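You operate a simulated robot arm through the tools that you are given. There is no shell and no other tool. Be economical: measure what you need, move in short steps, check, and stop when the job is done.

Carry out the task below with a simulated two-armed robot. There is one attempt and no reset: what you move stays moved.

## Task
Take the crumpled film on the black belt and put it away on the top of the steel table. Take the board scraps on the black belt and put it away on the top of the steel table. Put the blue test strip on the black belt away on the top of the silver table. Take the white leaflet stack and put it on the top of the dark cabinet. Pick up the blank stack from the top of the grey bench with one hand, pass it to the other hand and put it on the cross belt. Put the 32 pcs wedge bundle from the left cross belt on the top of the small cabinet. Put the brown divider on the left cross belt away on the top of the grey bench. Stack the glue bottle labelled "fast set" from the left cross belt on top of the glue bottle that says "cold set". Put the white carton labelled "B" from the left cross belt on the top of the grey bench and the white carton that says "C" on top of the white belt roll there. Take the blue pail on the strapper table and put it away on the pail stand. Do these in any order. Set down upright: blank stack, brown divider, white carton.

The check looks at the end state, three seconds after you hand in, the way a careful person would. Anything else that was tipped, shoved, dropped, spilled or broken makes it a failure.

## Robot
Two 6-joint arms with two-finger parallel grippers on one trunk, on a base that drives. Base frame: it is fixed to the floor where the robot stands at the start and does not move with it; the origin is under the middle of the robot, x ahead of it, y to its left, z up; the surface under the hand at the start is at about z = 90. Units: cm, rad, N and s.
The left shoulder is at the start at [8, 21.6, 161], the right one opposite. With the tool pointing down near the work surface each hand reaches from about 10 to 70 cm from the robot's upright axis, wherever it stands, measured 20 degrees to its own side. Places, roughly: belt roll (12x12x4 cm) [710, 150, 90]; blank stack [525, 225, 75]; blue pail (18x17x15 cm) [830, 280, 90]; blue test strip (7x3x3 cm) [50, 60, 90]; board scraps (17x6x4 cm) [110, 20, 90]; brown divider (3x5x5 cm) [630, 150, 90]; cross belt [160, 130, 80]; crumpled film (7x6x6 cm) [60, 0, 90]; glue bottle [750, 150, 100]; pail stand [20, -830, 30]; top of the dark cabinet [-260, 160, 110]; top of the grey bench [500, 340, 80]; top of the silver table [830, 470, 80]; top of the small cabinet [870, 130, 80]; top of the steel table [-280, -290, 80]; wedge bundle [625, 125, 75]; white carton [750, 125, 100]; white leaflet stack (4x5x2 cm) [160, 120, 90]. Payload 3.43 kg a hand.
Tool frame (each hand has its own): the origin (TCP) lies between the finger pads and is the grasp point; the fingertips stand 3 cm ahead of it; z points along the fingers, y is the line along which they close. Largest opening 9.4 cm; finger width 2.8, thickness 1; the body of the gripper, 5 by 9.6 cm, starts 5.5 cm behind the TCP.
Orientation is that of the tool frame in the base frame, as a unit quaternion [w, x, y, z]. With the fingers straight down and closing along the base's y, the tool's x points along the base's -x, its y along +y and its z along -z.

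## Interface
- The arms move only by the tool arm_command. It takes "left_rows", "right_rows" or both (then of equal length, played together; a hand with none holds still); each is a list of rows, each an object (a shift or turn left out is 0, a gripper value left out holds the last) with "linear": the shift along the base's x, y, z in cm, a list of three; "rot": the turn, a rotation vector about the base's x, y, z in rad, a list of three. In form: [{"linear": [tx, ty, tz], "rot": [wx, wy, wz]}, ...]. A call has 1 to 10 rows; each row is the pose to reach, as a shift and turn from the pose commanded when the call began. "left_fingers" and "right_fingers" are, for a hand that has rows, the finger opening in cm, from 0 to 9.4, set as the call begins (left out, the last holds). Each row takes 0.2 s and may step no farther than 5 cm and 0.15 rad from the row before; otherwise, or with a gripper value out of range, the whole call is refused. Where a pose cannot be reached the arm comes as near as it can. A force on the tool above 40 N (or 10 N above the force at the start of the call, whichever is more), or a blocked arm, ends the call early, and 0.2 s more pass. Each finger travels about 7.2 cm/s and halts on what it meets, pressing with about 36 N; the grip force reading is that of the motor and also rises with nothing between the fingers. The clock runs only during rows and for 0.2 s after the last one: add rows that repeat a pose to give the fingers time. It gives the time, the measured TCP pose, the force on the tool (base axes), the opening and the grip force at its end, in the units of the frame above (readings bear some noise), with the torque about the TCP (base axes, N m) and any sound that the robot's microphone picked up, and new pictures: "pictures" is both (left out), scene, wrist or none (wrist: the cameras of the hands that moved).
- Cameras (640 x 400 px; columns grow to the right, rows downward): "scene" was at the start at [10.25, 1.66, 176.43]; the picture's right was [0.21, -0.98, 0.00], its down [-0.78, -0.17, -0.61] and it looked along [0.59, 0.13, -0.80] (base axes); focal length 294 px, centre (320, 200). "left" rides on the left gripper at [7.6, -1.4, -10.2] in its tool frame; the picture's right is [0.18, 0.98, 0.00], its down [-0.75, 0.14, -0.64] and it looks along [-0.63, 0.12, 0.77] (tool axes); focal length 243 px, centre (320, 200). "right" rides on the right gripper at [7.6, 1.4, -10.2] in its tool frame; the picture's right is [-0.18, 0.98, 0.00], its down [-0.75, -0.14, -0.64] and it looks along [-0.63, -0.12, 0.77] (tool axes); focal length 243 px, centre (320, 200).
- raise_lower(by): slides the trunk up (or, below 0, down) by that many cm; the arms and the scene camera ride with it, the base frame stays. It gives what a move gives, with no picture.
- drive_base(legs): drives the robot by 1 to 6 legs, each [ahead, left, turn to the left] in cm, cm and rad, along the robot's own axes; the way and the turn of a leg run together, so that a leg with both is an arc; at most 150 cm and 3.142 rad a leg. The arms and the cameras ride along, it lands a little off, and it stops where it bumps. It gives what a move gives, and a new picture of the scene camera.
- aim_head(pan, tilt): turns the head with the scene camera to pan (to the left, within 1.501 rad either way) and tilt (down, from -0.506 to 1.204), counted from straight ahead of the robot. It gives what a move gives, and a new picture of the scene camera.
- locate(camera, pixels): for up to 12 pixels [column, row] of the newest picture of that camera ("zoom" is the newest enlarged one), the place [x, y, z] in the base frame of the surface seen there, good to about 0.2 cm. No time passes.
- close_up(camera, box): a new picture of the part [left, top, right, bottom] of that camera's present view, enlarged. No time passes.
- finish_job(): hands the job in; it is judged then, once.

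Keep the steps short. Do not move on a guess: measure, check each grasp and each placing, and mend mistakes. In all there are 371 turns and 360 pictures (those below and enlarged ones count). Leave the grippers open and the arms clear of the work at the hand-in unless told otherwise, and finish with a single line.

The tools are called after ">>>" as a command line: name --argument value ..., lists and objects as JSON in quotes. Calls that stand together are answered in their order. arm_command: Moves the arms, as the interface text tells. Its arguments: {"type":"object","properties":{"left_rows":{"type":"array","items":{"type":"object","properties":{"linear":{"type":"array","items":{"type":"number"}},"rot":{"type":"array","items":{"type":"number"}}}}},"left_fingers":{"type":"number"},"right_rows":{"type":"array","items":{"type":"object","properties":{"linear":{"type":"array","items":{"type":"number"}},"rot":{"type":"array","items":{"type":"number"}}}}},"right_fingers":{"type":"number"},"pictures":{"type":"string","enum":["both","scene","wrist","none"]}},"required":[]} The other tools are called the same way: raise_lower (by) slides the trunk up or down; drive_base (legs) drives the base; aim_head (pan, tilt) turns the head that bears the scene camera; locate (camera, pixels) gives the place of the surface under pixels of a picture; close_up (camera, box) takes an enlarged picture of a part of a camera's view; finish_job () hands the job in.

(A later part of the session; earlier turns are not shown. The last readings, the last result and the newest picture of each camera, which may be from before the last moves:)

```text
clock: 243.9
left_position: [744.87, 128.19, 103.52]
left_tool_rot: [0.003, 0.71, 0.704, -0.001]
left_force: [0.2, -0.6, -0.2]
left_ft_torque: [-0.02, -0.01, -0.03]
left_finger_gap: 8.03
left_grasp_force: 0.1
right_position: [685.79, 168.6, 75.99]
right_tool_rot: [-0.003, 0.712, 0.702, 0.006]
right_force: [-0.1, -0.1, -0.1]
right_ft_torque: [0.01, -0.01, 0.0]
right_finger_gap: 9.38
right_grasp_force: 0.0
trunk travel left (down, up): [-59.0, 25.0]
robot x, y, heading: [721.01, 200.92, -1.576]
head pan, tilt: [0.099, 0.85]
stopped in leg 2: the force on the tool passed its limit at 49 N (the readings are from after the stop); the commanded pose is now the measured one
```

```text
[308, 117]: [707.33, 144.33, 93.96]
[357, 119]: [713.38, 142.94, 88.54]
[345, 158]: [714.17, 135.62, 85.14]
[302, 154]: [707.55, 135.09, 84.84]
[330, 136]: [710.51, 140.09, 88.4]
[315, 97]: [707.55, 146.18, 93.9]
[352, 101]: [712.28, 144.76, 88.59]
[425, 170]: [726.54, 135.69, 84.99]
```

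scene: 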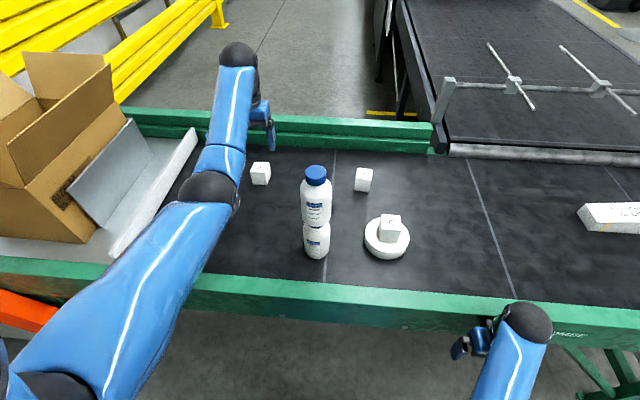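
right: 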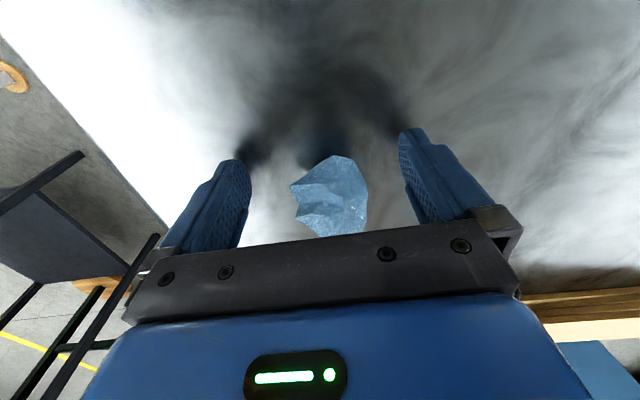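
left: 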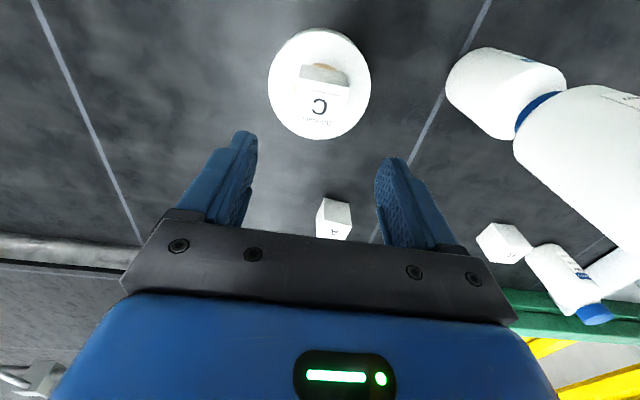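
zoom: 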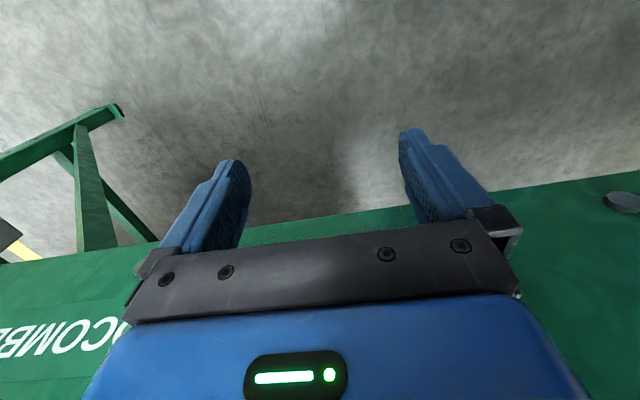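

>>> arm_command --left_rows '[{"linear": [0.8, -2, -1]}]' --right_rows '[{"linear": [0, 2, 0]}]' --left_fingers 7 --pictures "wrist"

```text
clock: 244.3
left_position: [745.67, 126.32, 102.74]
left_tool_rot: [0.005, 0.71, 0.704, -0.001]
left_force: [-0.1, 0.4, -0.1]
left_ft_torque: [-0.03, 0.02, -0.01]
left_finger_gap: 6.99
left_grasp_force: 0.0
right_position: [685.82, 170.68, 75.99]
right_tool_rot: [-0.003, 0.712, 0.702, 0.007]
right_force: [-1.4, 0.3, -0.1]
right_ft_torque: [-0.04, 0.01, 0.01]
right_finger_gap: 9.39
right_grasp_force: 0.1
trunk travel left (down, up): [-59.0, 25.0]
robot x, y, heading: [721.47, 201.21, -1.582]
head pan, tilt: [0.099, 0.85]
```

right: 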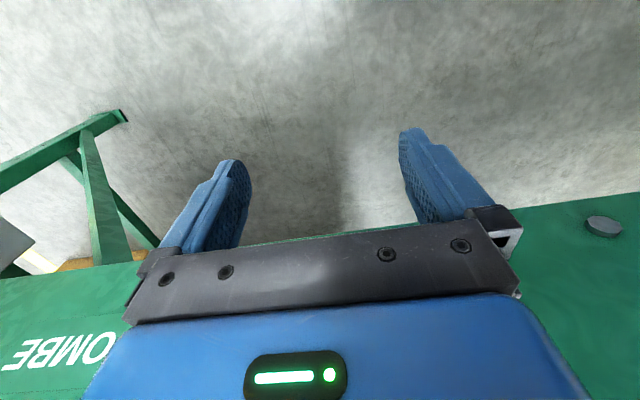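
left: 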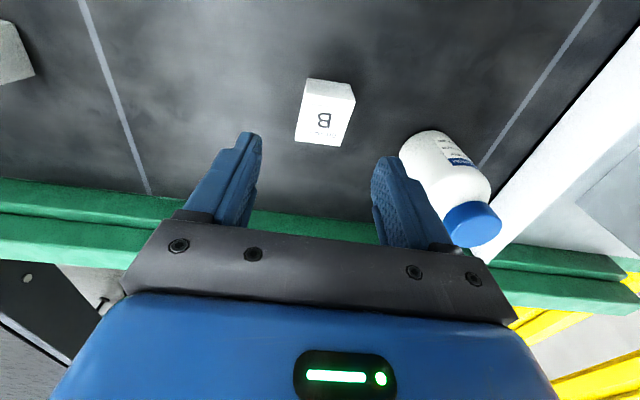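

>>> locate --camera "left" --pixels '[[304, 102], [354, 104], [338, 146], [296, 141], [325, 122], [310, 80], [352, 83], [420, 160]]'

```text
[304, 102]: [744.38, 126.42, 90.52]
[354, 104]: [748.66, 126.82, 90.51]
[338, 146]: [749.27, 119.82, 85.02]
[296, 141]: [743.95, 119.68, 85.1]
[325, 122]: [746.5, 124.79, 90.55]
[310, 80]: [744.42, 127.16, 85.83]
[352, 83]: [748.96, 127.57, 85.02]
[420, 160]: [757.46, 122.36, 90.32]
```

B centre is (746.4,124.5), yaw +0.09. I descend on it.

>>> arm_command --left_rows '[{"linear": [0.7, -1.7, -3], "rot": [0, 0, 0.09]}, {"linear": [0.7, -1.8, -7], "rot": [0, 0, 0.09]}, {"linear": [0.7, -1.8, -11], "rot": [0, 0, 0.09]}, {"linear": [0.7, -1.8, -13.9], "rot": [0, 0, 0.09]}, {"linear": [0.7, -1.8, -13.9], "rot": [0, 0, 0.09]}]' --pictures "wrist"

>>> arm_command --left_rows '[{}, {}, {}]' --left_fingers 3.0 --pictures "wrist"

```text
clock: 245.6
left_position: [746.18, 126.62, 89.05]
left_tool_rot: [0.003, 0.678, 0.735, -0.001]
left_force: [0.3, 1.6, 0.1]
left_ft_torque: [-0.03, -0.02, -0.03]
left_finger_gap: 7.01
left_grasp_force: 0.0
left hand out of reach, approached as far as the arm can: row 1, 2, 3, 4, 5
right_position: [685.9, 170.79, 75.99]
right_tool_rot: [-0.002, 0.712, 0.702, 0.007]
right_force: [0.3, 0.4, 0.1]
right_ft_torque: [0.0, 0.0, -0.03]
right_finger_gap: 9.4
right_grasp_force: 0.1
trunk travel left (down, up): [-59.0, 25.0]
robot x, y, heading: [720.97, 201.32, -1.576]
head pan, tilt: [0.099, 0.85]
```

left: 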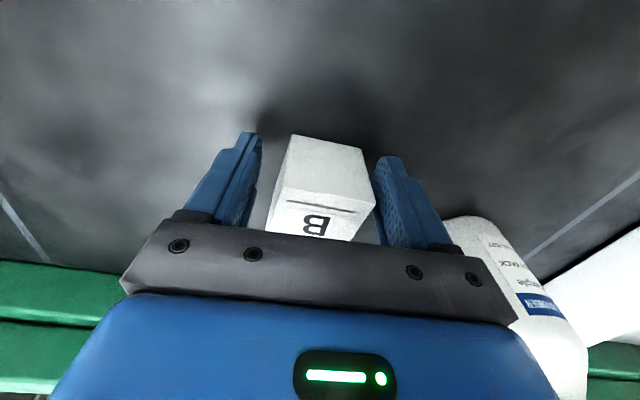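

```text
clock: 246.3
left_position: [746.28, 126.6, 89.2]
left_tool_rot: [0.003, 0.678, 0.735, -0.001]
left_force: [1.0, -0.3, -0.3]
left_ft_torque: [-0.01, 0.04, 0.03]
left_finger_gap: 4.81
left_grasp_force: 36.4
right_position: [685.81, 170.42, 75.87]
right_tool_rot: [-0.003, 0.712, 0.702, 0.006]
right_force: [0.3, -0.6, -0.8]
right_ft_torque: [-0.01, -0.01, 0.01]
right_finger_gap: 9.4
right_grasp_force: 0.0
trunk travel left (down, up): [-59.0, 25.0]
robot x, y, heading: [720.71, 201.23, -1.584]
head pan, tilt: [0.099, 0.85]
```

left: 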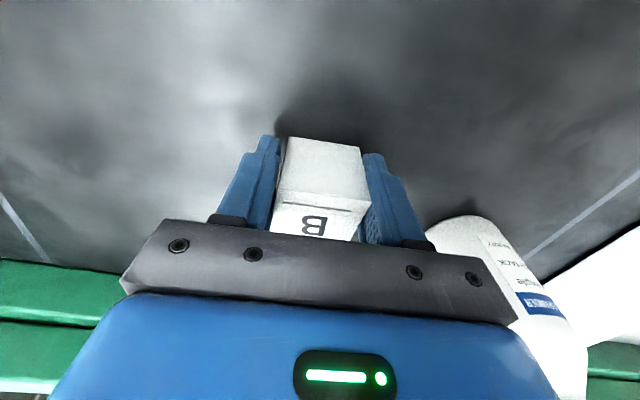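

The grip is near the carton's edge (2 cm off). I open, drive 2 cm forward, and regrip centred.

>>> arm_command --left_rows '[{}, {}, {}]' --right_rows '[{"linear": [0, 1, -1]}, {"linear": [0, 1.5, -2]}, {"linear": [0, 1.5, -2]}]' --left_fingers 7 --pictures "none"

>>> drive_base --legs '[[2.2, 0, 0]]'

>>> arm_command --left_rows '[{}, {}, {}]' --left_fingers 3.0 --pictures "wrist"

```text
clock: 247.2
left_position: [746.09, 126.61, 89.08]
left_tool_rot: [0.003, 0.678, 0.735, -0.001]
left_force: [0.0, -0.4, 0.5]
left_ft_torque: [-0.01, 0.01, 0.01]
left_finger_gap: 7.0
left_grasp_force: 0.0
right_position: [685.9, 172.15, 73.89]
right_tool_rot: [-0.003, 0.712, 0.702, 0.006]
right_force: [-0.4, 0.0, 0.0]
right_ft_torque: [0.01, 0.01, 0.0]
right_finger_gap: 9.38
right_grasp_force: 0.1
trunk travel left (down, up): [-59.0, 25.0]
robot x, y, heading: [721.13, 201.17, -1.578]
head pan, tilt: [0.099, 0.85]
```

```text
clock: 247.9
left_position: [746.13, 124.78, 89.45]
left_tool_rot: [0.005, 0.678, 0.735, -0.002]
left_force: [-0.2, 0.9, 0.8]
left_ft_torque: [-0.04, -0.03, 0.01]
left_finger_gap: 7.02
left_grasp_force: 0.0
right_position: [685.77, 170.35, 74.1]
right_tool_rot: [-0.001, 0.712, 0.702, 0.005]
right_force: [-0.3, 0.2, -0.8]
right_ft_torque: [-0.04, 0.01, -0.01]
right_finger_gap: 9.4
right_grasp_force: 0.1
trunk travel left (down, up): [-59.0, 25.0]
robot x, y, heading: [721.01, 198.91, -1.579]
head pan, tilt: [0.099, 0.85]
```

scene: 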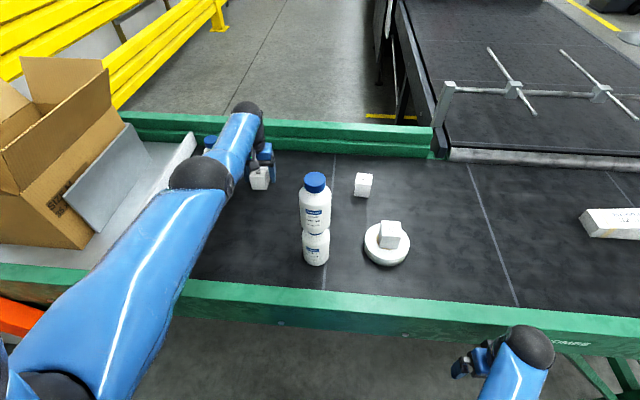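

```text
clock: 248.8
left_position: [746.0, 124.33, 89.16]
left_tool_rot: [0.004, 0.678, 0.735, 0.0]
left_force: [-0.8, -0.4, -0.4]
left_ft_torque: [0.01, -0.02, -0.02]
left_finger_gap: 4.88
left_grasp_force: 36.0
right_position: [685.71, 169.93, 73.86]
right_tool_rot: [-0.003, 0.712, 0.702, 0.007]
right_force: [-0.1, -0.2, -0.4]
right_ft_torque: [0.02, 0.01, -0.03]
right_finger_gap: 9.42
right_grasp_force: 0.1
trunk travel left (down, up): [-59.0, 25.0]
robot x, y, heading: [721.16, 198.91, -1.58]
head pan, tilt: [0.099, 0.85]
```

left: 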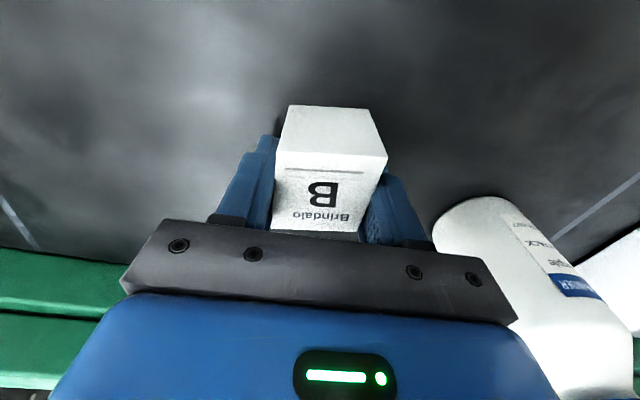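

Held centred. I lift and back away.

>>> arm_command --left_rows '[{"linear": [0, 0, 4]}, {"linear": [0, 0, 8]}, {"linear": [0, 0, 12]}, {"linear": [0, 0, 15]}]' --pictures "none"

>>> drive_base --legs '[[-60, 0, 0.008]]'

>>> raise_lower --by 25

```text
clock: 249.8
left_position: [746.2, 124.53, 104.34]
left_tool_rot: [0.003, 0.677, 0.736, -0.001]
left_force: [0.1, 0.1, -0.6]
left_ft_torque: [-0.02, 0.02, 0.0]
left_finger_gap: 4.87
left_grasp_force: 36.3
right_position: [685.7, 170.04, 73.99]
right_tool_rot: [-0.004, 0.712, 0.702, 0.006]
right_force: [-0.4, 0.6, -0.4]
right_ft_torque: [0.02, 0.0, 0.04]
right_finger_gap: 9.39
right_grasp_force: 0.0
trunk travel left (down, up): [-59.0, 25.0]
robot x, y, heading: [721.02, 198.77, -1.583]
head pan, tilt: [0.099, 0.85]
```

```text
clock: 253.1
left_position: [747.44, 184.11, 104.1]
left_tool_rot: [0.003, 0.671, 0.741, 0.0]
left_force: [-0.6, 0.1, 0.4]
left_ft_torque: [-0.01, 0.01, -0.01]
left_finger_gap: 4.84
left_grasp_force: 36.0
right_position: [686.27, 228.84, 73.99]
right_tool_rot: [-0.003, 0.706, 0.708, 0.007]
right_force: [0.4, -1.0, -0.5]
right_ft_torque: [-0.01, -0.01, 0.0]
right_finger_gap: 9.39
right_grasp_force: 0.0
trunk travel left (down, up): [-59.0, 25.0]
robot x, y, heading: [721.25, 258.46, -1.561]
head pan, tilt: [0.099, 0.85]
```

scene: 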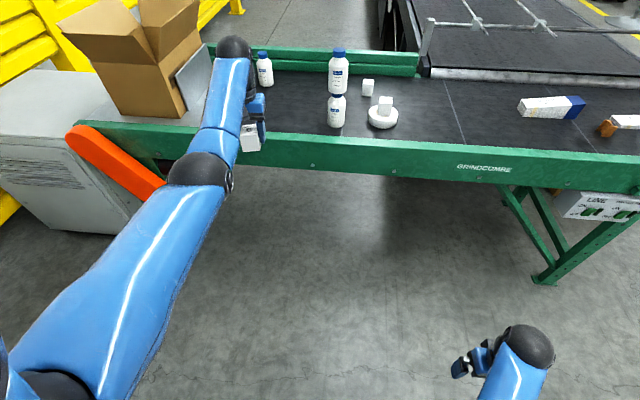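

```text
clock: 255.7
left_position: [747.53, 184.25, 129.2]
left_tool_rot: [0.003, 0.672, 0.741, 0.0]
left_force: [-0.8, 0.5, -0.5]
left_ft_torque: [0.04, -0.04, -0.02]
left_finger_gap: 4.83
left_grasp_force: 36.4
right_position: [686.33, 228.81, 98.97]
right_tool_rot: [-0.003, 0.707, 0.707, 0.007]
right_force: [-0.1, 0.4, 0.3]
right_ft_torque: [0.02, 0.0, -0.03]
right_finger_gap: 9.4
right_grasp_force: 0.1
trunk travel left (down, up): [-84.0, 0.0]
robot x, y, heading: [720.85, 258.38, -1.561]
head pan, tilt: [0.099, 0.85]
```

>>> arm_command --left_rows '[{"linear": [0, 3, -3]}, {"linear": [0, 6, -6]}, {"linear": [0, 9, -9], "rot": [0, 0, -0.03]}, {"linear": [0, 12, -12], "rot": [0, 0, -0.06]}, {"linear": [0, 15, -15], "rot": [0, 0, -0.1]}, {"linear": [0, 18, -18], "rot": [0, 0, -0.1]}, {"linear": [0, 21, -21], "rot": [0, 0, -0.1]}, {"linear": [0, 24, -24], "rot": [0, 0, -0.1]}, {"linear": [0, 28, -24.5], "rot": [0, 0, -0.1]}]' --pictures "none"

>>> drive_base --legs '[[0, -73, -0.01], [51, 0, 0]]'

>>> aim_head --pan -0.2 --tilt 0.95

```text
clock: 257.7
left_position: [747.62, 212.43, 104.89]
left_tool_rot: [0.003, 0.708, 0.706, -0.002]
left_force: [-0.5, -0.2, -0.6]
left_ft_torque: [-0.03, 0.01, 0.0]
left_finger_gap: 4.83
left_grasp_force: 35.5
left hand out of reach, approached as far as the arm can: row 2, 3, 4, 5, 6, 7
right_position: [686.21, 228.96, 98.92]
right_tool_rot: [-0.003, 0.706, 0.708, 0.006]
right_force: [-0.6, 0.9, 0.0]
right_ft_torque: [-0.03, -0.05, -0.01]
right_finger_gap: 9.4
right_grasp_force: 0.0
trunk travel left (down, up): [-84.0, 0.0]
robot x, y, heading: [721.01, 258.76, -1.559]
head pan, tilt: [0.099, 0.85]
```

```text
clock: 264.3
left_position: [673.17, 161.02, 104.83]
left_tool_rot: [0.003, 0.714, 0.7, -0.001]
left_force: [-0.2, 0.6, 0.4]
left_ft_torque: [0.02, 0.02, -0.04]
left_finger_gap: 4.86
left_grasp_force: 35.8
right_position: [612.36, 178.65, 99.01]
right_tool_rot: [-0.002, 0.713, 0.701, 0.005]
right_force: [-0.1, -0.2, 0.0]
right_ft_torque: [0.0, 0.03, -0.01]
right_finger_gap: 9.37
right_grasp_force: 0.1
trunk travel left (down, up): [-84.0, 0.0]
robot x, y, heading: [647.53, 207.47, -1.579]
head pan, tilt: [0.099, 0.85]
```

scene: 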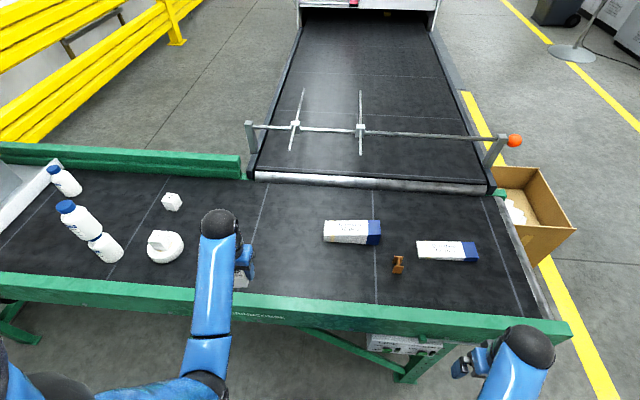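

```text
clock: 265.1
left_position: [673.17, 160.79, 104.64]
left_tool_rot: [0.003, 0.714, 0.7, 0.0]
left_force: [-0.6, 0.5, -0.6]
left_ft_torque: [0.0, 0.01, 0.01]
left_finger_gap: 4.86
left_grasp_force: 35.9
right_position: [612.27, 178.43, 98.93]
right_tool_rot: [-0.003, 0.713, 0.702, 0.007]
right_force: [0.1, 0.0, -0.7]
right_ft_torque: [0.0, 0.0, 0.01]
right_finger_gap: 9.42
right_grasp_force: 0.0
trunk travel left (down, up): [-84.0, 0.0]
robot x, y, heading: [647.3, 207.35, -1.585]
head pan, tilt: [-0.201, 0.949]
```

scene: 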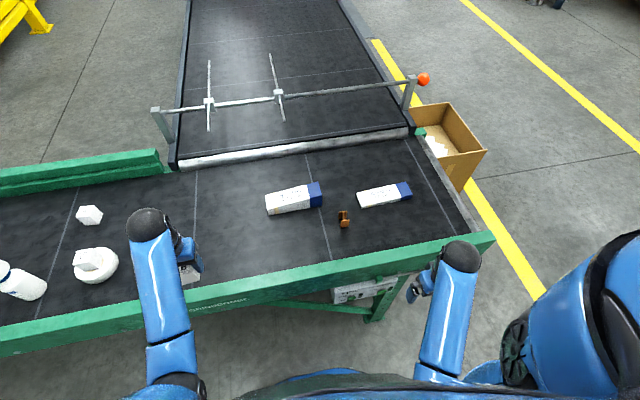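

Now the divider up close, and its measurement.

>>> close_up --camera "scene" --box '[320, 195, 370, 235]'

>>> locate --camera "zoom" --pixels '[[260, 200], [300, 180], [350, 250], [250, 170], [330, 190], [300, 290]]'

```text
10.00 times, centred on (345, 215) of scene
```

zoom: 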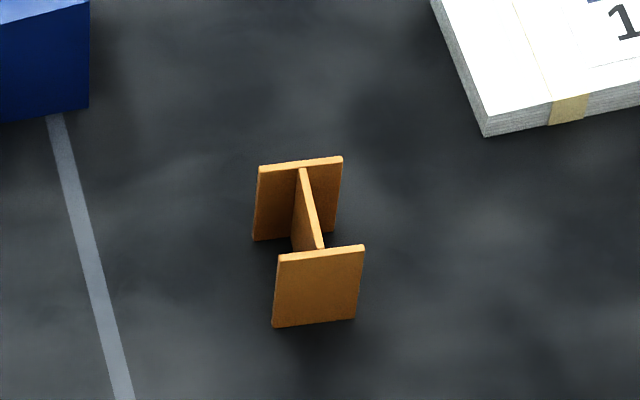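

```text
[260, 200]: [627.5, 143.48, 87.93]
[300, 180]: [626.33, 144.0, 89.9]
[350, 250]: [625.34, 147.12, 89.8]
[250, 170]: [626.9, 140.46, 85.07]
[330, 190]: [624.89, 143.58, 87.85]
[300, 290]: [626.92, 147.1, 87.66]
```

The divider is an H: plates at y≈143.2 and 147.2, web at x≈626.2, top z 90. I'll grip across the plates (closing along y), so the right hand turns +1.5 rad while moving above it.

>>> arm_command --right_rows '[{"linear": [0.5, -3.3, 2], "rot": [0, 0, 0.15]}, {"linear": [2, -6.6, 4], "rot": [0, 0, 0.3]}, {"linear": [3.5, -9.9, 6], "rot": [0, 0, 0.45]}, {"linear": [5, -13.2, 7], "rot": [0, 0, 0.6]}, {"linear": [6.5, -16.5, 7], "rot": [0, 0, 0.75]}, {"linear": [8, -19.8, 7], "rot": [0, 0, 0.9]}, {"linear": [9.5, -23.1, 7], "rot": [0, 0, 1.05]}, {"linear": [11, -26.4, 7], "rot": [0, 0, 1.2]}, {"linear": [12.5, -29.8, 7], "rot": [0, 0, 1.35]}, {"linear": [14, -33.3, 7], "rot": [0, 0, 1.5]}]' --pictures "wrist"

```text
clock: 267.3
left_position: [673.38, 160.7, 104.63]
left_tool_rot: [0.003, 0.715, 0.699, -0.001]
left_force: [-0.7, -0.2, 0.0]
left_ft_torque: [0.01, 0.0, 0.0]
left_finger_gap: 4.88
left_grasp_force: 35.9
right_position: [626.52, 145.04, 105.74]
right_tool_rot: [-0.007, 0.043, 0.999, 0.004]
right_force: [-0.2, -0.9, -0.3]
right_ft_torque: [0.02, -0.01, -0.01]
right_finger_gap: 9.4
right_grasp_force: 0.1
right hand out of reach, approached as far as the arm can: row 3, 4, 5
trunk travel left (down, up): [-84.0, 0.0]
robot x, y, heading: [647.47, 207.5, -1.583]
head pan, tilt: [-0.201, 0.949]
```

right: 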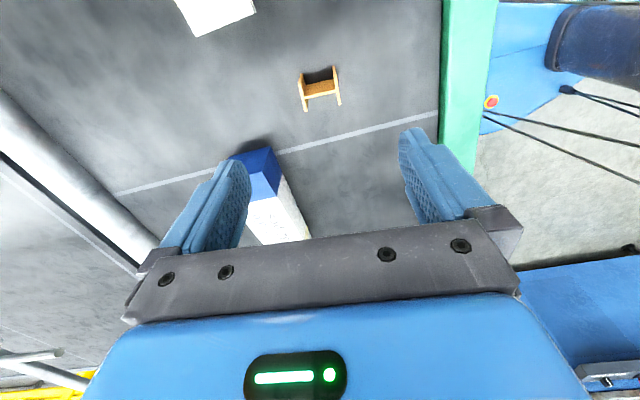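

>>> locate --camera "right" --pixels '[[303, 92], [337, 86], [320, 88], [299, 82], [334, 72], [306, 108], [340, 102], [270, 170], [265, 155]]'

>>> close_up --camera "right" --box '[280, 55, 360, 115]'

```text
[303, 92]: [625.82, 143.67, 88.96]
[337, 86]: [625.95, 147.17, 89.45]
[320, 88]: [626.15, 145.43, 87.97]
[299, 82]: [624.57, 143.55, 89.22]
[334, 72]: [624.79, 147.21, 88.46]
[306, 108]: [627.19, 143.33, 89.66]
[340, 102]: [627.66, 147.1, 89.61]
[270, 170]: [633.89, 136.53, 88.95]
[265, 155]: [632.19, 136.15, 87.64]
```

```text
6.67 times, centred on (320, 85) of right
```

zoom: 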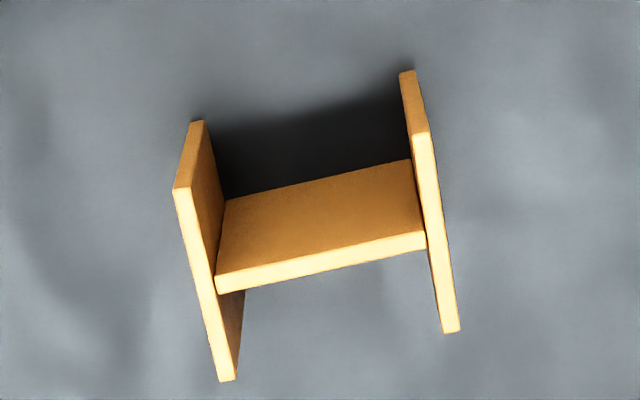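

Divider centre is (626.1,145.3), yaw fits. I descend with opening 7.

>>> arm_command --right_rows '[{"linear": [-0.4, 0.25, -4]}, {"linear": [-0.4, 0.25, -8]}, {"linear": [-0.4, 0.25, -12]}, {"linear": [-0.4, 0.25, -15]}, {"linear": [-0.4, 0.25, -17.2]}, {"linear": [-0.4, 0.25, -17.2]}]' --right_fingers 7 --pictures "wrist"

>>> arm_command --right_rows '[{}, {}, {}]' --right_fingers 3.2 --pictures "wrist"

```text
clock: 268.7
left_position: [673.27, 160.82, 104.77]
left_tool_rot: [0.003, 0.714, 0.7, -0.001]
left_force: [0.7, 0.3, 0.1]
left_ft_torque: [-0.01, 0.0, 0.01]
left_finger_gap: 4.88
left_grasp_force: 35.7
right_position: [625.99, 145.45, 88.78]
right_tool_rot: [-0.006, 0.043, 0.999, 0.002]
right_force: [0.2, 0.2, -0.1]
right_ft_torque: [0.0, 0.0, -0.02]
right_finger_gap: 6.99
right_grasp_force: 0.1
trunk travel left (down, up): [-84.0, 0.0]
robot x, y, heading: [647.19, 207.46, -1.582]
head pan, tilt: [-0.201, 0.949]
```

right: 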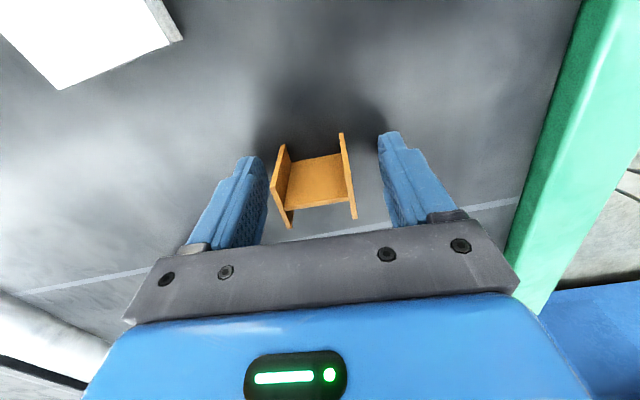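

```text
clock: 269.5
left_position: [673.35, 160.89, 104.84]
left_tool_rot: [0.005, 0.714, 0.7, -0.002]
left_force: [-0.4, -0.4, -1.1]
left_ft_torque: [0.0, -0.04, 0.01]
left_finger_gap: 4.83
left_grasp_force: 36.1
right_position: [625.91, 145.5, 88.81]
right_tool_rot: [-0.005, 0.043, 0.999, 0.003]
right_force: [-0.2, 0.2, 2.8]
right_ft_torque: [-0.04, 0.0, 0.01]
right_finger_gap: 4.09
right_grasp_force: 35.3
trunk travel left (down, up): [-84.0, 0.0]
robot x, y, heading: [647.44, 207.39, -1.581]
head pan, tilt: [-0.201, 0.949]
```

right: 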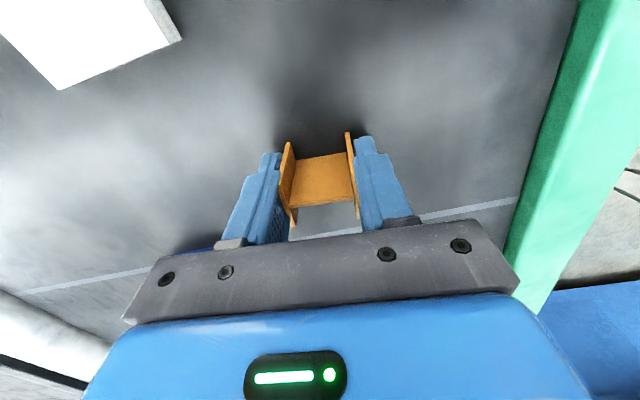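

Gripped (4.09). I lift, back up and turn toward the grey bench.

>>> arm_command --right_rows '[{"linear": [0, 0, 4]}, {"linear": [0, 0, 8]}, {"linear": [0, 0, 12]}, {"linear": [0, 0, 16]}]' --pictures "wrist"

>>> drive_base --legs '[[-120, 0, 0], [0, 0, -1.56]]'

>>> aim_head --pan 0.0 --tilt 0.5

```text
clock: 270.5
left_position: [673.23, 160.83, 104.8]
left_tool_rot: [0.003, 0.715, 0.699, -0.001]
left_force: [0.7, 0.3, -0.2]
left_ft_torque: [0.01, -0.03, -0.02]
left_finger_gap: 4.86
left_grasp_force: 36.1
right_position: [625.98, 145.59, 104.7]
right_tool_rot: [-0.007, 0.044, 0.999, 0.003]
right_force: [0.2, 0.2, -0.6]
right_ft_torque: [-0.02, -0.02, -0.01]
right_finger_gap: 4.1
right_grasp_force: 36.4
trunk travel left (down, up): [-84.0, 0.0]
robot x, y, heading: [647.54, 207.59, -1.582]
head pan, tilt: [-0.201, 0.949]
```

right: 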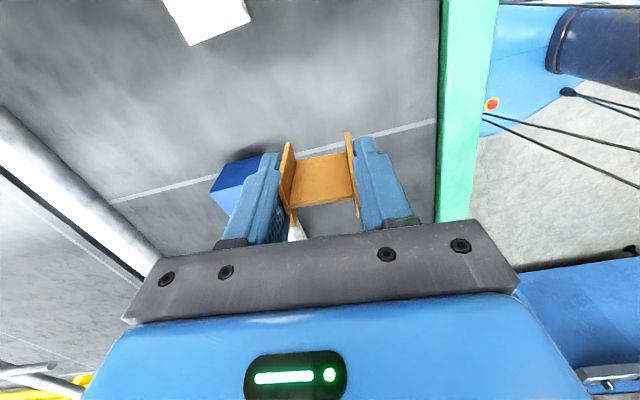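

```text
clock: 280.4
left_position: [601.95, 300.92, 104.83]
left_tool_rot: [0.002, 1.0, -0.004, -0.003]
left_force: [0.1, 0.4, -1.0]
left_ft_torque: [-0.03, -0.01, -0.02]
left_finger_gap: 4.88
left_grasp_force: 36.0
right_position: [586.27, 348.18, 104.64]
right_tool_rot: [-0.003, 0.733, 0.68, 0.006]
right_force: [0.2, -0.8, 0.2]
right_ft_torque: [0.0, 0.0, 0.01]
right_finger_gap: 4.09
right_grasp_force: 36.1
trunk travel left (down, up): [-84.0, 0.0]
robot x, y, heading: [648.57, 327.32, -3.137]
head pan, tilt: [-0.201, 0.949]
```

scene: 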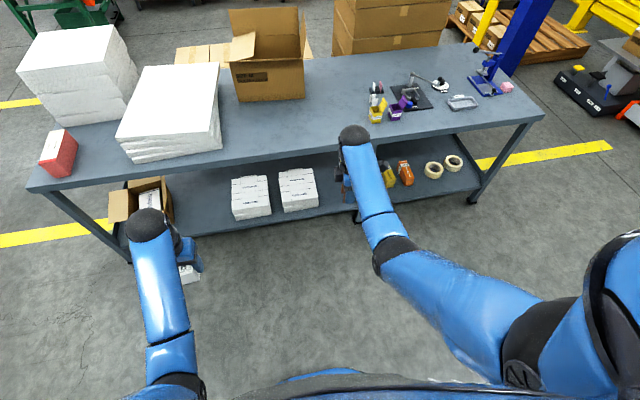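

```text
clock: 281.2
left_position: [602.0, 301.14, 104.77]
left_tool_rot: [0.003, 1.0, -0.005, -0.003]
left_force: [-0.4, 0.2, -0.6]
left_ft_torque: [0.03, -0.03, 0.0]
left_finger_gap: 4.85
left_grasp_force: 35.6
right_position: [586.21, 348.3, 104.72]
right_tool_rot: [-0.003, 0.733, 0.68, 0.006]
right_force: [-0.8, -0.1, -0.4]
right_ft_torque: [0.01, 0.01, -0.01]
right_finger_gap: 4.09
right_grasp_force: 35.8
trunk travel left (down, up): [-84.0, 0.0]
robot x, y, heading: [648.22, 327.39, -3.14]
head pan, tilt: [0.0, 0.499]
```

scene: 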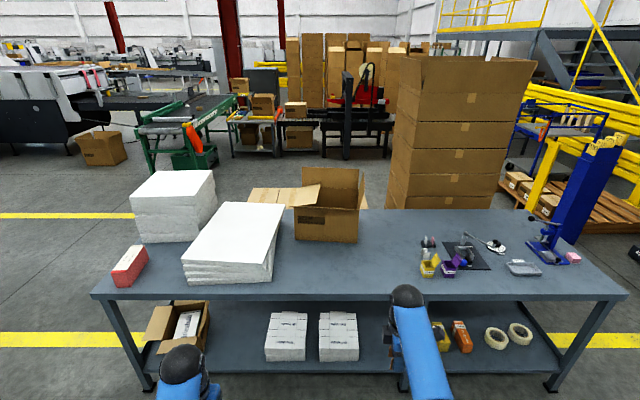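

>>> locate --camera "scene" --pixels '[[390, 245], [340, 260], [390, 270], [340, 285], [300, 275], [130, 265], [200, 260], [180, 210], [400, 296], [100, 295], [625, 295], [330, 225]]'

>>> close_up --camera "scene" --box '[90, 160, 290, 300]'

```text
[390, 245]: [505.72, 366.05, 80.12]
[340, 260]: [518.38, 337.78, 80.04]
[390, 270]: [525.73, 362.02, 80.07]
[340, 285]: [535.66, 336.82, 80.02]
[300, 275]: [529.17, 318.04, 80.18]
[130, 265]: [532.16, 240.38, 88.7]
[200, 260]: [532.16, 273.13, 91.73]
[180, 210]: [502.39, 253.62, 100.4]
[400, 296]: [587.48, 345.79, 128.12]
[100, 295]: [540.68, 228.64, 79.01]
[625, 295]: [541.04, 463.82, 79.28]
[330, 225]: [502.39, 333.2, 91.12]
```

```text
2.86 times, centred on (190, 230) of scene
```

zoom: 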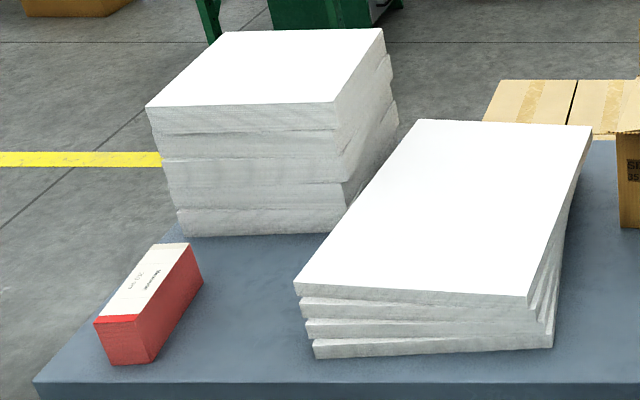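

The red-banded bundle at (532,240) looks like the blank stack. Bench top is z 80.1. I drive closer and will set B at about (527,322) and the divider at (527,352).

>>> drive_base --legs '[[58, 0, 0]]'

>>> aim_head --pan 0.0 --tilt 0.9

```text
clock: 284.6
left_position: [544.1, 301.31, 104.8]
left_tool_rot: [0.001, 1.0, -0.006, -0.003]
left_force: [0.7, -1.0, -0.1]
left_ft_torque: [0.03, 0.02, 0.02]
left_finger_gap: 4.83
left_grasp_force: 36.0
right_position: [528.55, 348.47, 104.89]
right_tool_rot: [-0.003, 0.734, 0.679, 0.005]
right_force: [-0.1, -0.5, 0.1]
right_ft_torque: [0.01, 0.03, 0.05]
right_finger_gap: 4.12
right_grasp_force: 36.4
trunk travel left (down, up): [-84.0, 0.0]
robot x, y, heading: [591.02, 327.35, 3.14]
head pan, tilt: [0.0, 0.499]
```

scene: 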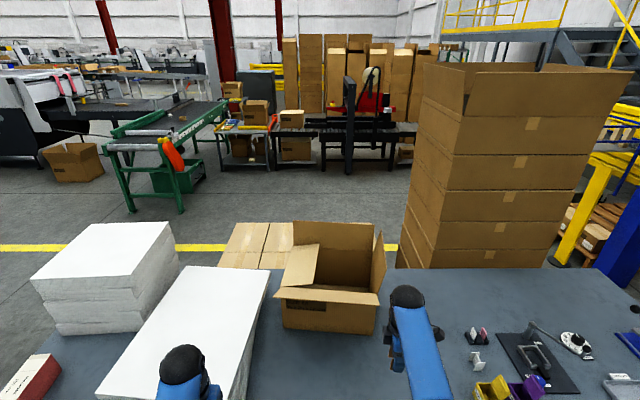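

```text
clock: 285.4
left_position: [543.94, 301.35, 104.75]
left_tool_rot: [0.001, 1.0, -0.007, -0.003]
left_force: [0.6, 0.2, -0.4]
left_ft_torque: [0.01, 0.0, 0.02]
left_finger_gap: 4.84
left_grasp_force: 35.7
right_position: [528.41, 348.57, 104.66]
right_tool_rot: [-0.002, 0.734, 0.679, 0.007]
right_force: [-0.3, 0.1, 0.5]
right_ft_torque: [-0.02, -0.05, -0.02]
right_finger_gap: 4.11
right_grasp_force: 36.0
trunk travel left (down, up): [-84.0, 0.0]
robot x, y, heading: [590.28, 327.36, 3.137]
head pan, tilt: [0.0, 0.901]
```

scene: 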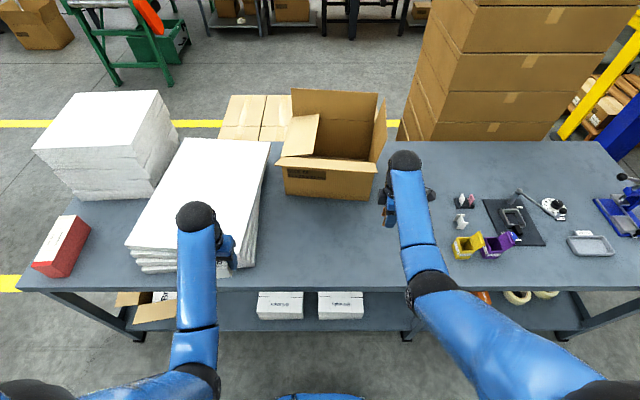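

>>> locate --camera "scene" --pixels '[[330, 197], [278, 160], [375, 172], [385, 150], [240, 250], [255, 225], [300, 240], [345, 240], [460, 240], [330, 170]]'

```text
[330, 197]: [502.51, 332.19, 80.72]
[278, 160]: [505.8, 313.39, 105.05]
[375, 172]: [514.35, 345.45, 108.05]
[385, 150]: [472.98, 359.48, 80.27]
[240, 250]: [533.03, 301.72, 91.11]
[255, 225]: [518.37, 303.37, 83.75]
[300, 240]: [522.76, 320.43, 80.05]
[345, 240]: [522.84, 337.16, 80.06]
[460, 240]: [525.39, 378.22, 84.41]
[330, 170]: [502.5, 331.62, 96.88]
```

Box flap reaches x 514 at z 108, so I keep x≈530. Both hands go over their spots and down together.

>>> arm_command --left_rows '[{"linear": [-3, 3.5, 0]}, {"linear": [-6, 7, 0]}, {"linear": [-9, 10.5, 0]}, {"linear": [-12, 14.5, 0]}, {"linear": [-14, 18, 0]}, {"linear": [-14, 20, -4]}, {"linear": [-14, 20, -8.5]}, {"linear": [-14, 20, -13]}, {"linear": [-14, 20, -17]}, {"linear": [-14, 20, -19.6]}]' --right_rows '[{"linear": [1, 3, 0]}, {"linear": [1.5, 6, 0]}, {"linear": [1.5, 6, -2]}, {"linear": [1.5, 6, -4]}, {"linear": [1.5, 6, -6]}, {"linear": [1.5, 6, -9]}, {"linear": [1.5, 6, -12]}, {"linear": [1.5, 6, -15]}, {"linear": [1.5, 6, -18]}, {"linear": [1.5, 6, -20]}]' --pictures "both"

```text
clock: 287.6
left_position: [531.51, 320.88, 87.19]
left_tool_rot: [0.001, 1.0, -0.006, -0.004]
left_force: [0.2, -0.1, -0.3]
left_ft_torque: [-0.01, 0.02, -0.01]
left_finger_gap: 4.83
left_grasp_force: 36.2
left hand out of reach, approached as far as the arm can: row 9, 10
right_position: [531.18, 354.36, 85.93]
right_tool_rot: [-0.003, 0.734, 0.679, 0.006]
right_force: [-0.2, 1.3, 0.6]
right_ft_torque: [0.04, -0.02, 0.0]
right_finger_gap: 4.1
right_grasp_force: 36.4
right hand out of reach, approached as far as the arm can: row 9, 10
trunk travel left (down, up): [-84.0, 0.0]
robot x, y, heading: [590.74, 327.44, 3.132]
head pan, tilt: [0.0, 0.901]
```

scene: 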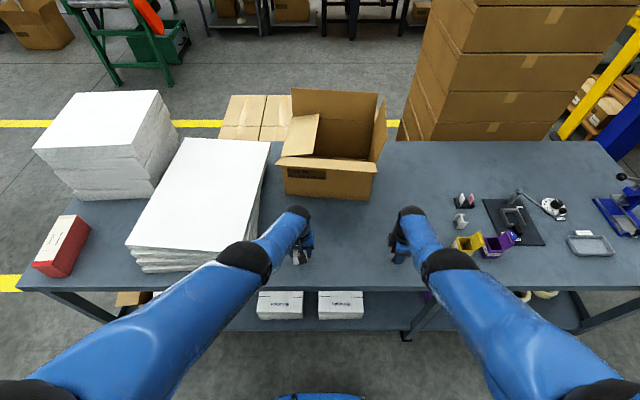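
right: 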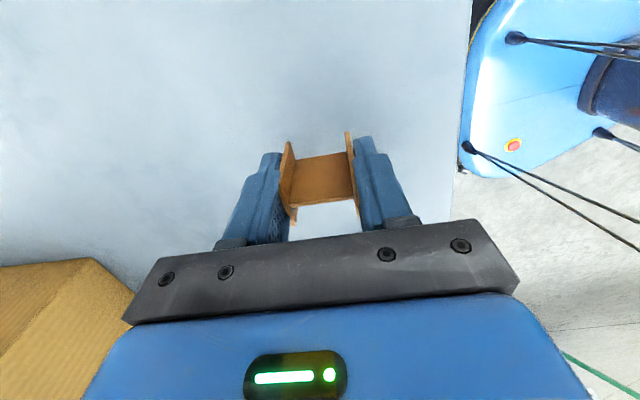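
left: 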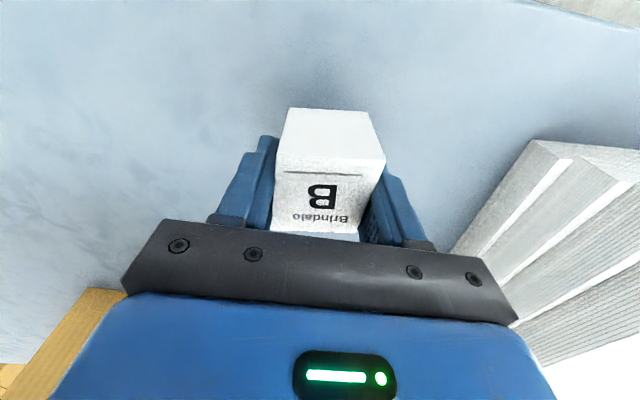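

Both ran to their reach limit 2-3 cm above. I slide the trunk down 2 cm.

>>> raise_lower --by -1.9

>>> arm_command --left_rows '[{"linear": [0, 0, -0.4]}, {"linear": [0, 0, -0.8]}]' --right_rows '[{"linear": [0, 0, 0]}, {"linear": [0, 0, 0]}]' --pictures "none"

```text
clock: 288.3
left_position: [531.6, 320.89, 85.3]
left_tool_rot: [0.001, 1.0, -0.005, -0.003]
left_force: [0.3, 0.7, -0.7]
left_ft_torque: [-0.02, 0.01, -0.01]
left_finger_gap: 4.85
left_grasp_force: 36.0
right_position: [531.14, 354.55, 83.93]
right_tool_rot: [-0.003, 0.735, 0.678, 0.006]
right_force: [-0.2, 0.2, 0.1]
right_ft_torque: [-0.04, 0.01, -0.01]
right_finger_gap: 4.09
right_grasp_force: 36.4
trunk travel left (down, up): [-82.1, 1.9]
robot x, y, heading: [590.74, 327.68, 3.139]
head pan, tilt: [0.0, 0.901]
```

```text
clock: 288.9
left_position: [531.82, 320.73, 84.85]
left_tool_rot: [0.002, 1.0, -0.007, -0.003]
left_force: [-0.7, 0.4, -1.3]
left_ft_torque: [0.04, 0.0, 0.02]
left_finger_gap: 4.86
left_grasp_force: 36.1
left hand out of reach, approached as far as the arm can: row 1, 2
right_position: [531.12, 354.38, 84.04]
right_tool_rot: [-0.002, 0.734, 0.679, 0.007]
right_force: [0.2, 0.2, -0.4]
right_ft_torque: [0.02, -0.01, 0.03]
right_finger_gap: 4.09
right_grasp_force: 36.5
trunk travel left (down, up): [-82.1, 1.9]
robot x, y, heading: [590.67, 327.3, 3.139]
head pan, tilt: [0.0, 0.901]
```

>>> raise_lower --by -0.35

>>> arm_command --right_rows '[{}, {}, {}]' --right_fingers 7 --pictures "none"

>>> arm_command --right_rows '[{"linear": [0, 0, 2]}, {"linear": [0, 0, 5]}, {"linear": [0, 0, 9]}, {"linear": [0, 0, 13]}]' --pictures "both"

```text
clock: 289.4
left_position: [531.89, 320.82, 84.47]
left_tool_rot: [0.002, 1.0, -0.006, -0.003]
left_force: [-0.6, -0.3, -0.6]
left_ft_torque: [-0.02, 0.0, 0.01]
left_finger_gap: 4.86
left_grasp_force: 36.3
right_position: [531.25, 354.41, 83.88]
right_tool_rot: [-0.004, 0.734, 0.679, 0.005]
right_force: [3.7, 0.1, 13.3]
right_ft_torque: [-0.06, -0.08, 0.01]
right_finger_gap: 4.08
right_grasp_force: 36.2
trunk travel left (down, up): [-81.8, 2.2]
robot x, y, heading: [590.51, 327.4, 3.141]
head pan, tilt: [0.0, 0.901]
```

```text
clock: 290.2
left_position: [531.89, 320.72, 84.45]
left_tool_rot: [0.001, 1.0, -0.006, -0.003]
left_force: [-0.7, -0.1, -0.2]
left_ft_torque: [0.01, -0.02, 0.03]
left_finger_gap: 4.86
left_grasp_force: 35.5
right_position: [531.32, 354.46, 83.63]
right_tool_rot: [-0.002, 0.734, 0.679, 0.007]
right_force: [0.3, 0.7, 0.3]
right_ft_torque: [0.01, 0.0, 0.0]
right_finger_gap: 7.01
right_grasp_force: 0.2
trunk travel left (down, up): [-81.8, 2.2]
robot x, y, heading: [590.52, 327.22, 3.137]
head pan, tilt: [0.0, 0.901]
```

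```text
clock: 291.2
left_position: [531.82, 320.74, 84.35]
left_tool_rot: [0.003, 1.0, -0.007, -0.003]
left_force: [0.3, -0.2, 0.2]
left_ft_torque: [-0.01, 0.04, -0.03]
left_finger_gap: 4.85
left_grasp_force: 35.8
right_position: [531.26, 354.49, 96.71]
right_tool_rot: [-0.001, 0.734, 0.679, 0.007]
right_force: [0.1, -0.3, 0.2]
right_ft_torque: [0.02, 0.01, -0.01]
right_finger_gap: 6.99
right_grasp_force: 0.0
trunk travel left (down, up): [-81.8, 2.2]
robot x, y, heading: [590.37, 327.43, 3.139]
head pan, tilt: [0.0, 0.901]
```

scene: 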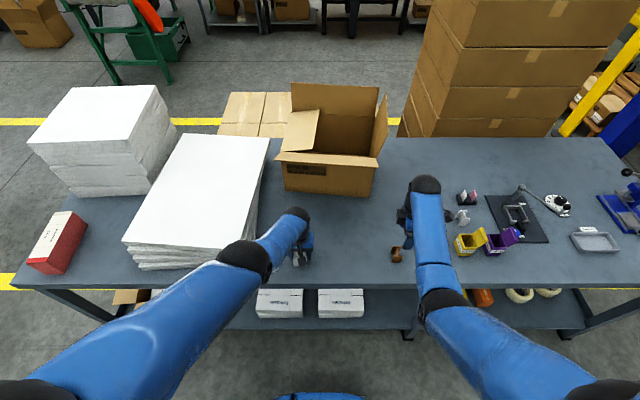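
right: 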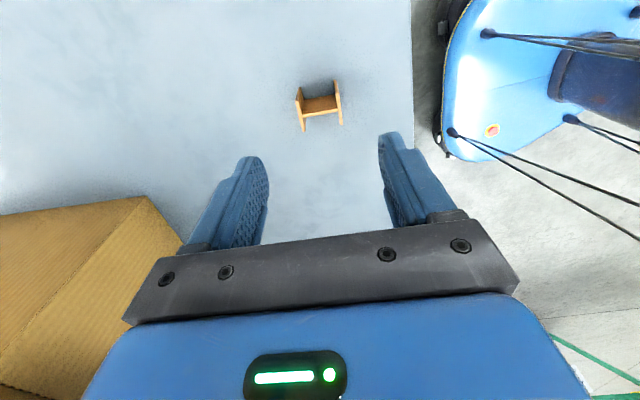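

Divider stands upright. Now B: I lower the trunk 0.4 to contact, then open the left hand and lift.

>>> raise_lower --by -0.4

>>> arm_command --left_rows '[{}, {}, {}]' --left_fingers 7.5 --pictures "none"

>>> arm_command --left_rows '[{"linear": [0, 0, 2]}, {"linear": [0, 0, 5]}, {"linear": [0, 0, 9]}, {"linear": [0, 0, 13]}]' --pictures "both"

```text
clock: 291.7
left_position: [531.77, 320.78, 84.02]
left_tool_rot: [0.002, 1.0, -0.006, -0.003]
left_force: [1.0, -0.1, 1.0]
left_ft_torque: [0.04, 0.01, -0.02]
left_finger_gap: 4.84
left_grasp_force: 36.2
right_position: [531.24, 354.4, 96.3]
right_tool_rot: [-0.002, 0.734, 0.679, 0.006]
right_force: [-0.7, -0.2, 0.6]
right_ft_torque: [-0.01, -0.03, -0.01]
right_finger_gap: 7.0
right_grasp_force: 0.0
trunk travel left (down, up): [-81.4, 2.6]
robot x, y, heading: [590.06, 327.64, 3.139]
head pan, tilt: [0.0, 0.901]
```

```text
clock: 292.5
left_position: [531.86, 320.87, 84.04]
left_tool_rot: [0.001, 1.0, -0.007, -0.003]
left_force: [-0.3, -0.5, 0.3]
left_ft_torque: [-0.04, 0.01, 0.02]
left_finger_gap: 7.5
left_grasp_force: 0.1
right_position: [531.1, 354.49, 96.33]
right_tool_rot: [-0.002, 0.735, 0.678, 0.006]
right_force: [0.3, -1.1, -0.4]
right_ft_torque: [-0.03, 0.02, -0.01]
right_finger_gap: 7.0
right_grasp_force: 0.2
trunk travel left (down, up): [-81.4, 2.6]
robot x, y, heading: [590.83, 327.8, 3.136]
head pan, tilt: [0.0, 0.901]
```

```text
clock: 293.5
left_position: [531.93, 320.82, 97.1]
left_tool_rot: [0.002, 1.0, -0.006, -0.001]
left_force: [0.1, 0.3, 0.2]
left_ft_torque: [0.06, -0.02, 0.0]
left_finger_gap: 7.51
left_grasp_force: 0.1
right_position: [531.18, 354.53, 96.37]
right_tool_rot: [-0.002, 0.734, 0.679, 0.007]
right_force: [-0.2, -0.2, 0.4]
right_ft_torque: [-0.05, 0.05, 0.0]
right_finger_gap: 6.99
right_grasp_force: 0.0
trunk travel left (down, up): [-81.4, 2.6]
robot x, y, heading: [590.36, 327.28, 3.14]
head pan, tilt: [0.0, 0.901]
```

scene: 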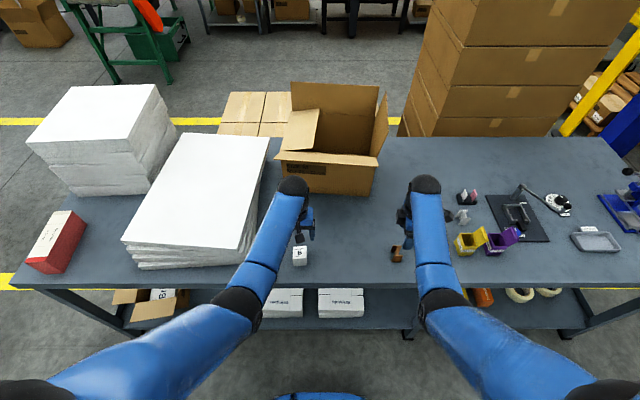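
left: 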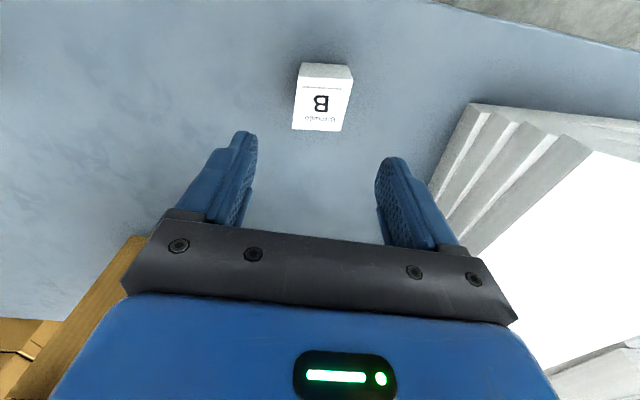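

B and the divider are placed. I retract both hands and turn the right one back.

>>> arm_command --left_rows '[{"linear": [2, 0, 3]}, {"linear": [4, 0, 6]}, {"linear": [8, -1, 7]}, {"linear": [12, -2, 7]}, {"linear": [16, -3, 7]}, {"linear": [20, -4, 7]}, {"linear": [20, -4, 7]}, {"linear": [20, -4, 7]}, {"linear": [20, -4, 7]}, {"linear": [20, -4, 7]}]' --right_rows '[{"linear": [0, 0, 4], "rot": [0, 0, -0.15]}, {"linear": [0, 0, 7], "rot": [0, 0, -0.3]}, {"linear": [3, 0, 7], "rot": [0, 0, -0.45]}, {"linear": [6, 0, 7], "rot": [0, 0, -0.6]}, {"linear": [9, 0, 7], "rot": [0, 0, -0.75]}, {"linear": [12, 0, 7], "rot": [0, 0, -0.9]}, {"linear": [15, 0, 7], "rot": [0, 0, -1.05]}, {"linear": [18, 0, 7], "rot": [0, 0, -1.2]}, {"linear": [20, 0, 7], "rot": [0, 0, -1.35]}, {"linear": [20, 0, 7], "rot": [0, 0, -1.49]}]' --pictures "none"

>>> raise_lower --by 2.6

>>> drive_base --legs '[[-55, 0, 0], [0, 0, 1.571], [0, 0, 0]]'

```text
clock: 295.7
left_position: [551.72, 316.7, 101.7]
left_tool_rot: [0.001, 1.0, -0.006, -0.004]
left_force: [-0.2, -0.8, -0.1]
left_ft_torque: [0.01, 0.02, 0.02]
left_finger_gap: 7.51
left_grasp_force: 0.1
left hand out of reach, approached as far as the arm can: row 4, 5, 6, 7, 8, 9, 10
right_position: [551.23, 354.45, 101.21]
right_tool_rot: [0.001, 1.0, 0.0, 0.005]
right_force: [0.3, 0.8, 0.5]
right_ft_torque: [-0.06, 0.02, 0.03]
right_finger_gap: 7.0
right_grasp_force: 0.0
right hand out of reach, approached as far as the arm can: row 6, 7, 8, 9, 10
trunk travel left (down, up): [-81.4, 2.6]
robot x, y, heading: [590.25, 327.47, 3.135]
head pan, tilt: [0.0, 0.901]
```

```text
clock: 296.5
left_position: [551.76, 316.72, 104.28]
left_tool_rot: [0.001, 1.0, -0.006, -0.004]
left_force: [0.0, 0.4, 0.1]
left_ft_torque: [-0.01, 0.01, -0.01]
left_finger_gap: 7.51
left_grasp_force: 0.1
right_position: [551.1, 354.45, 103.78]
right_tool_rot: [0.002, 1.0, 0.001, 0.004]
right_force: [1.0, -0.1, -0.2]
right_ft_torque: [-0.03, -0.03, -0.02]
right_finger_gap: 6.99
right_grasp_force: 0.1
trunk travel left (down, up): [-84.0, 0.0]
robot x, y, heading: [590.6, 327.15, 3.142]
head pan, tilt: [0.0, 0.901]
```

```text
clock: 303.7
left_position: [654.64, 288.12, 104.31]
left_tool_rot: [0.004, 0.718, 0.696, -0.002]
left_force: [1.2, 0.5, -0.5]
left_ft_torque: [-0.03, 0.02, 0.0]
left_finger_gap: 7.51
left_grasp_force: 0.0
right_position: [617.08, 288.29, 103.8]
right_tool_rot: [-0.002, 0.712, 0.702, 0.005]
right_force: [0.2, 0.1, -0.3]
right_ft_torque: [-0.01, -0.02, -0.01]
right_finger_gap: 6.99
right_grasp_force: 0.0
trunk travel left (down, up): [-84.0, 0.0]
robot x, y, heading: [644.64, 327.16, -1.592]
head pan, tilt: [0.0, 0.901]
```

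scene: 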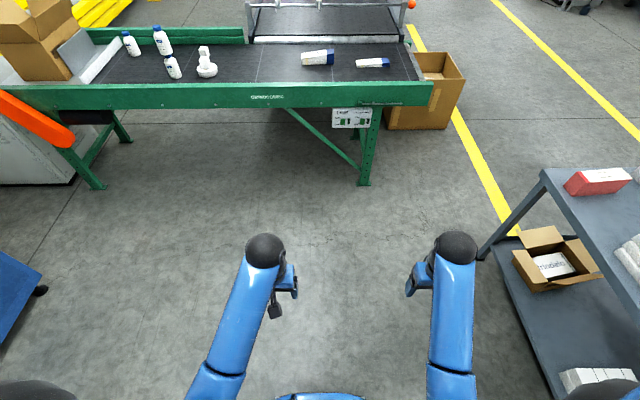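

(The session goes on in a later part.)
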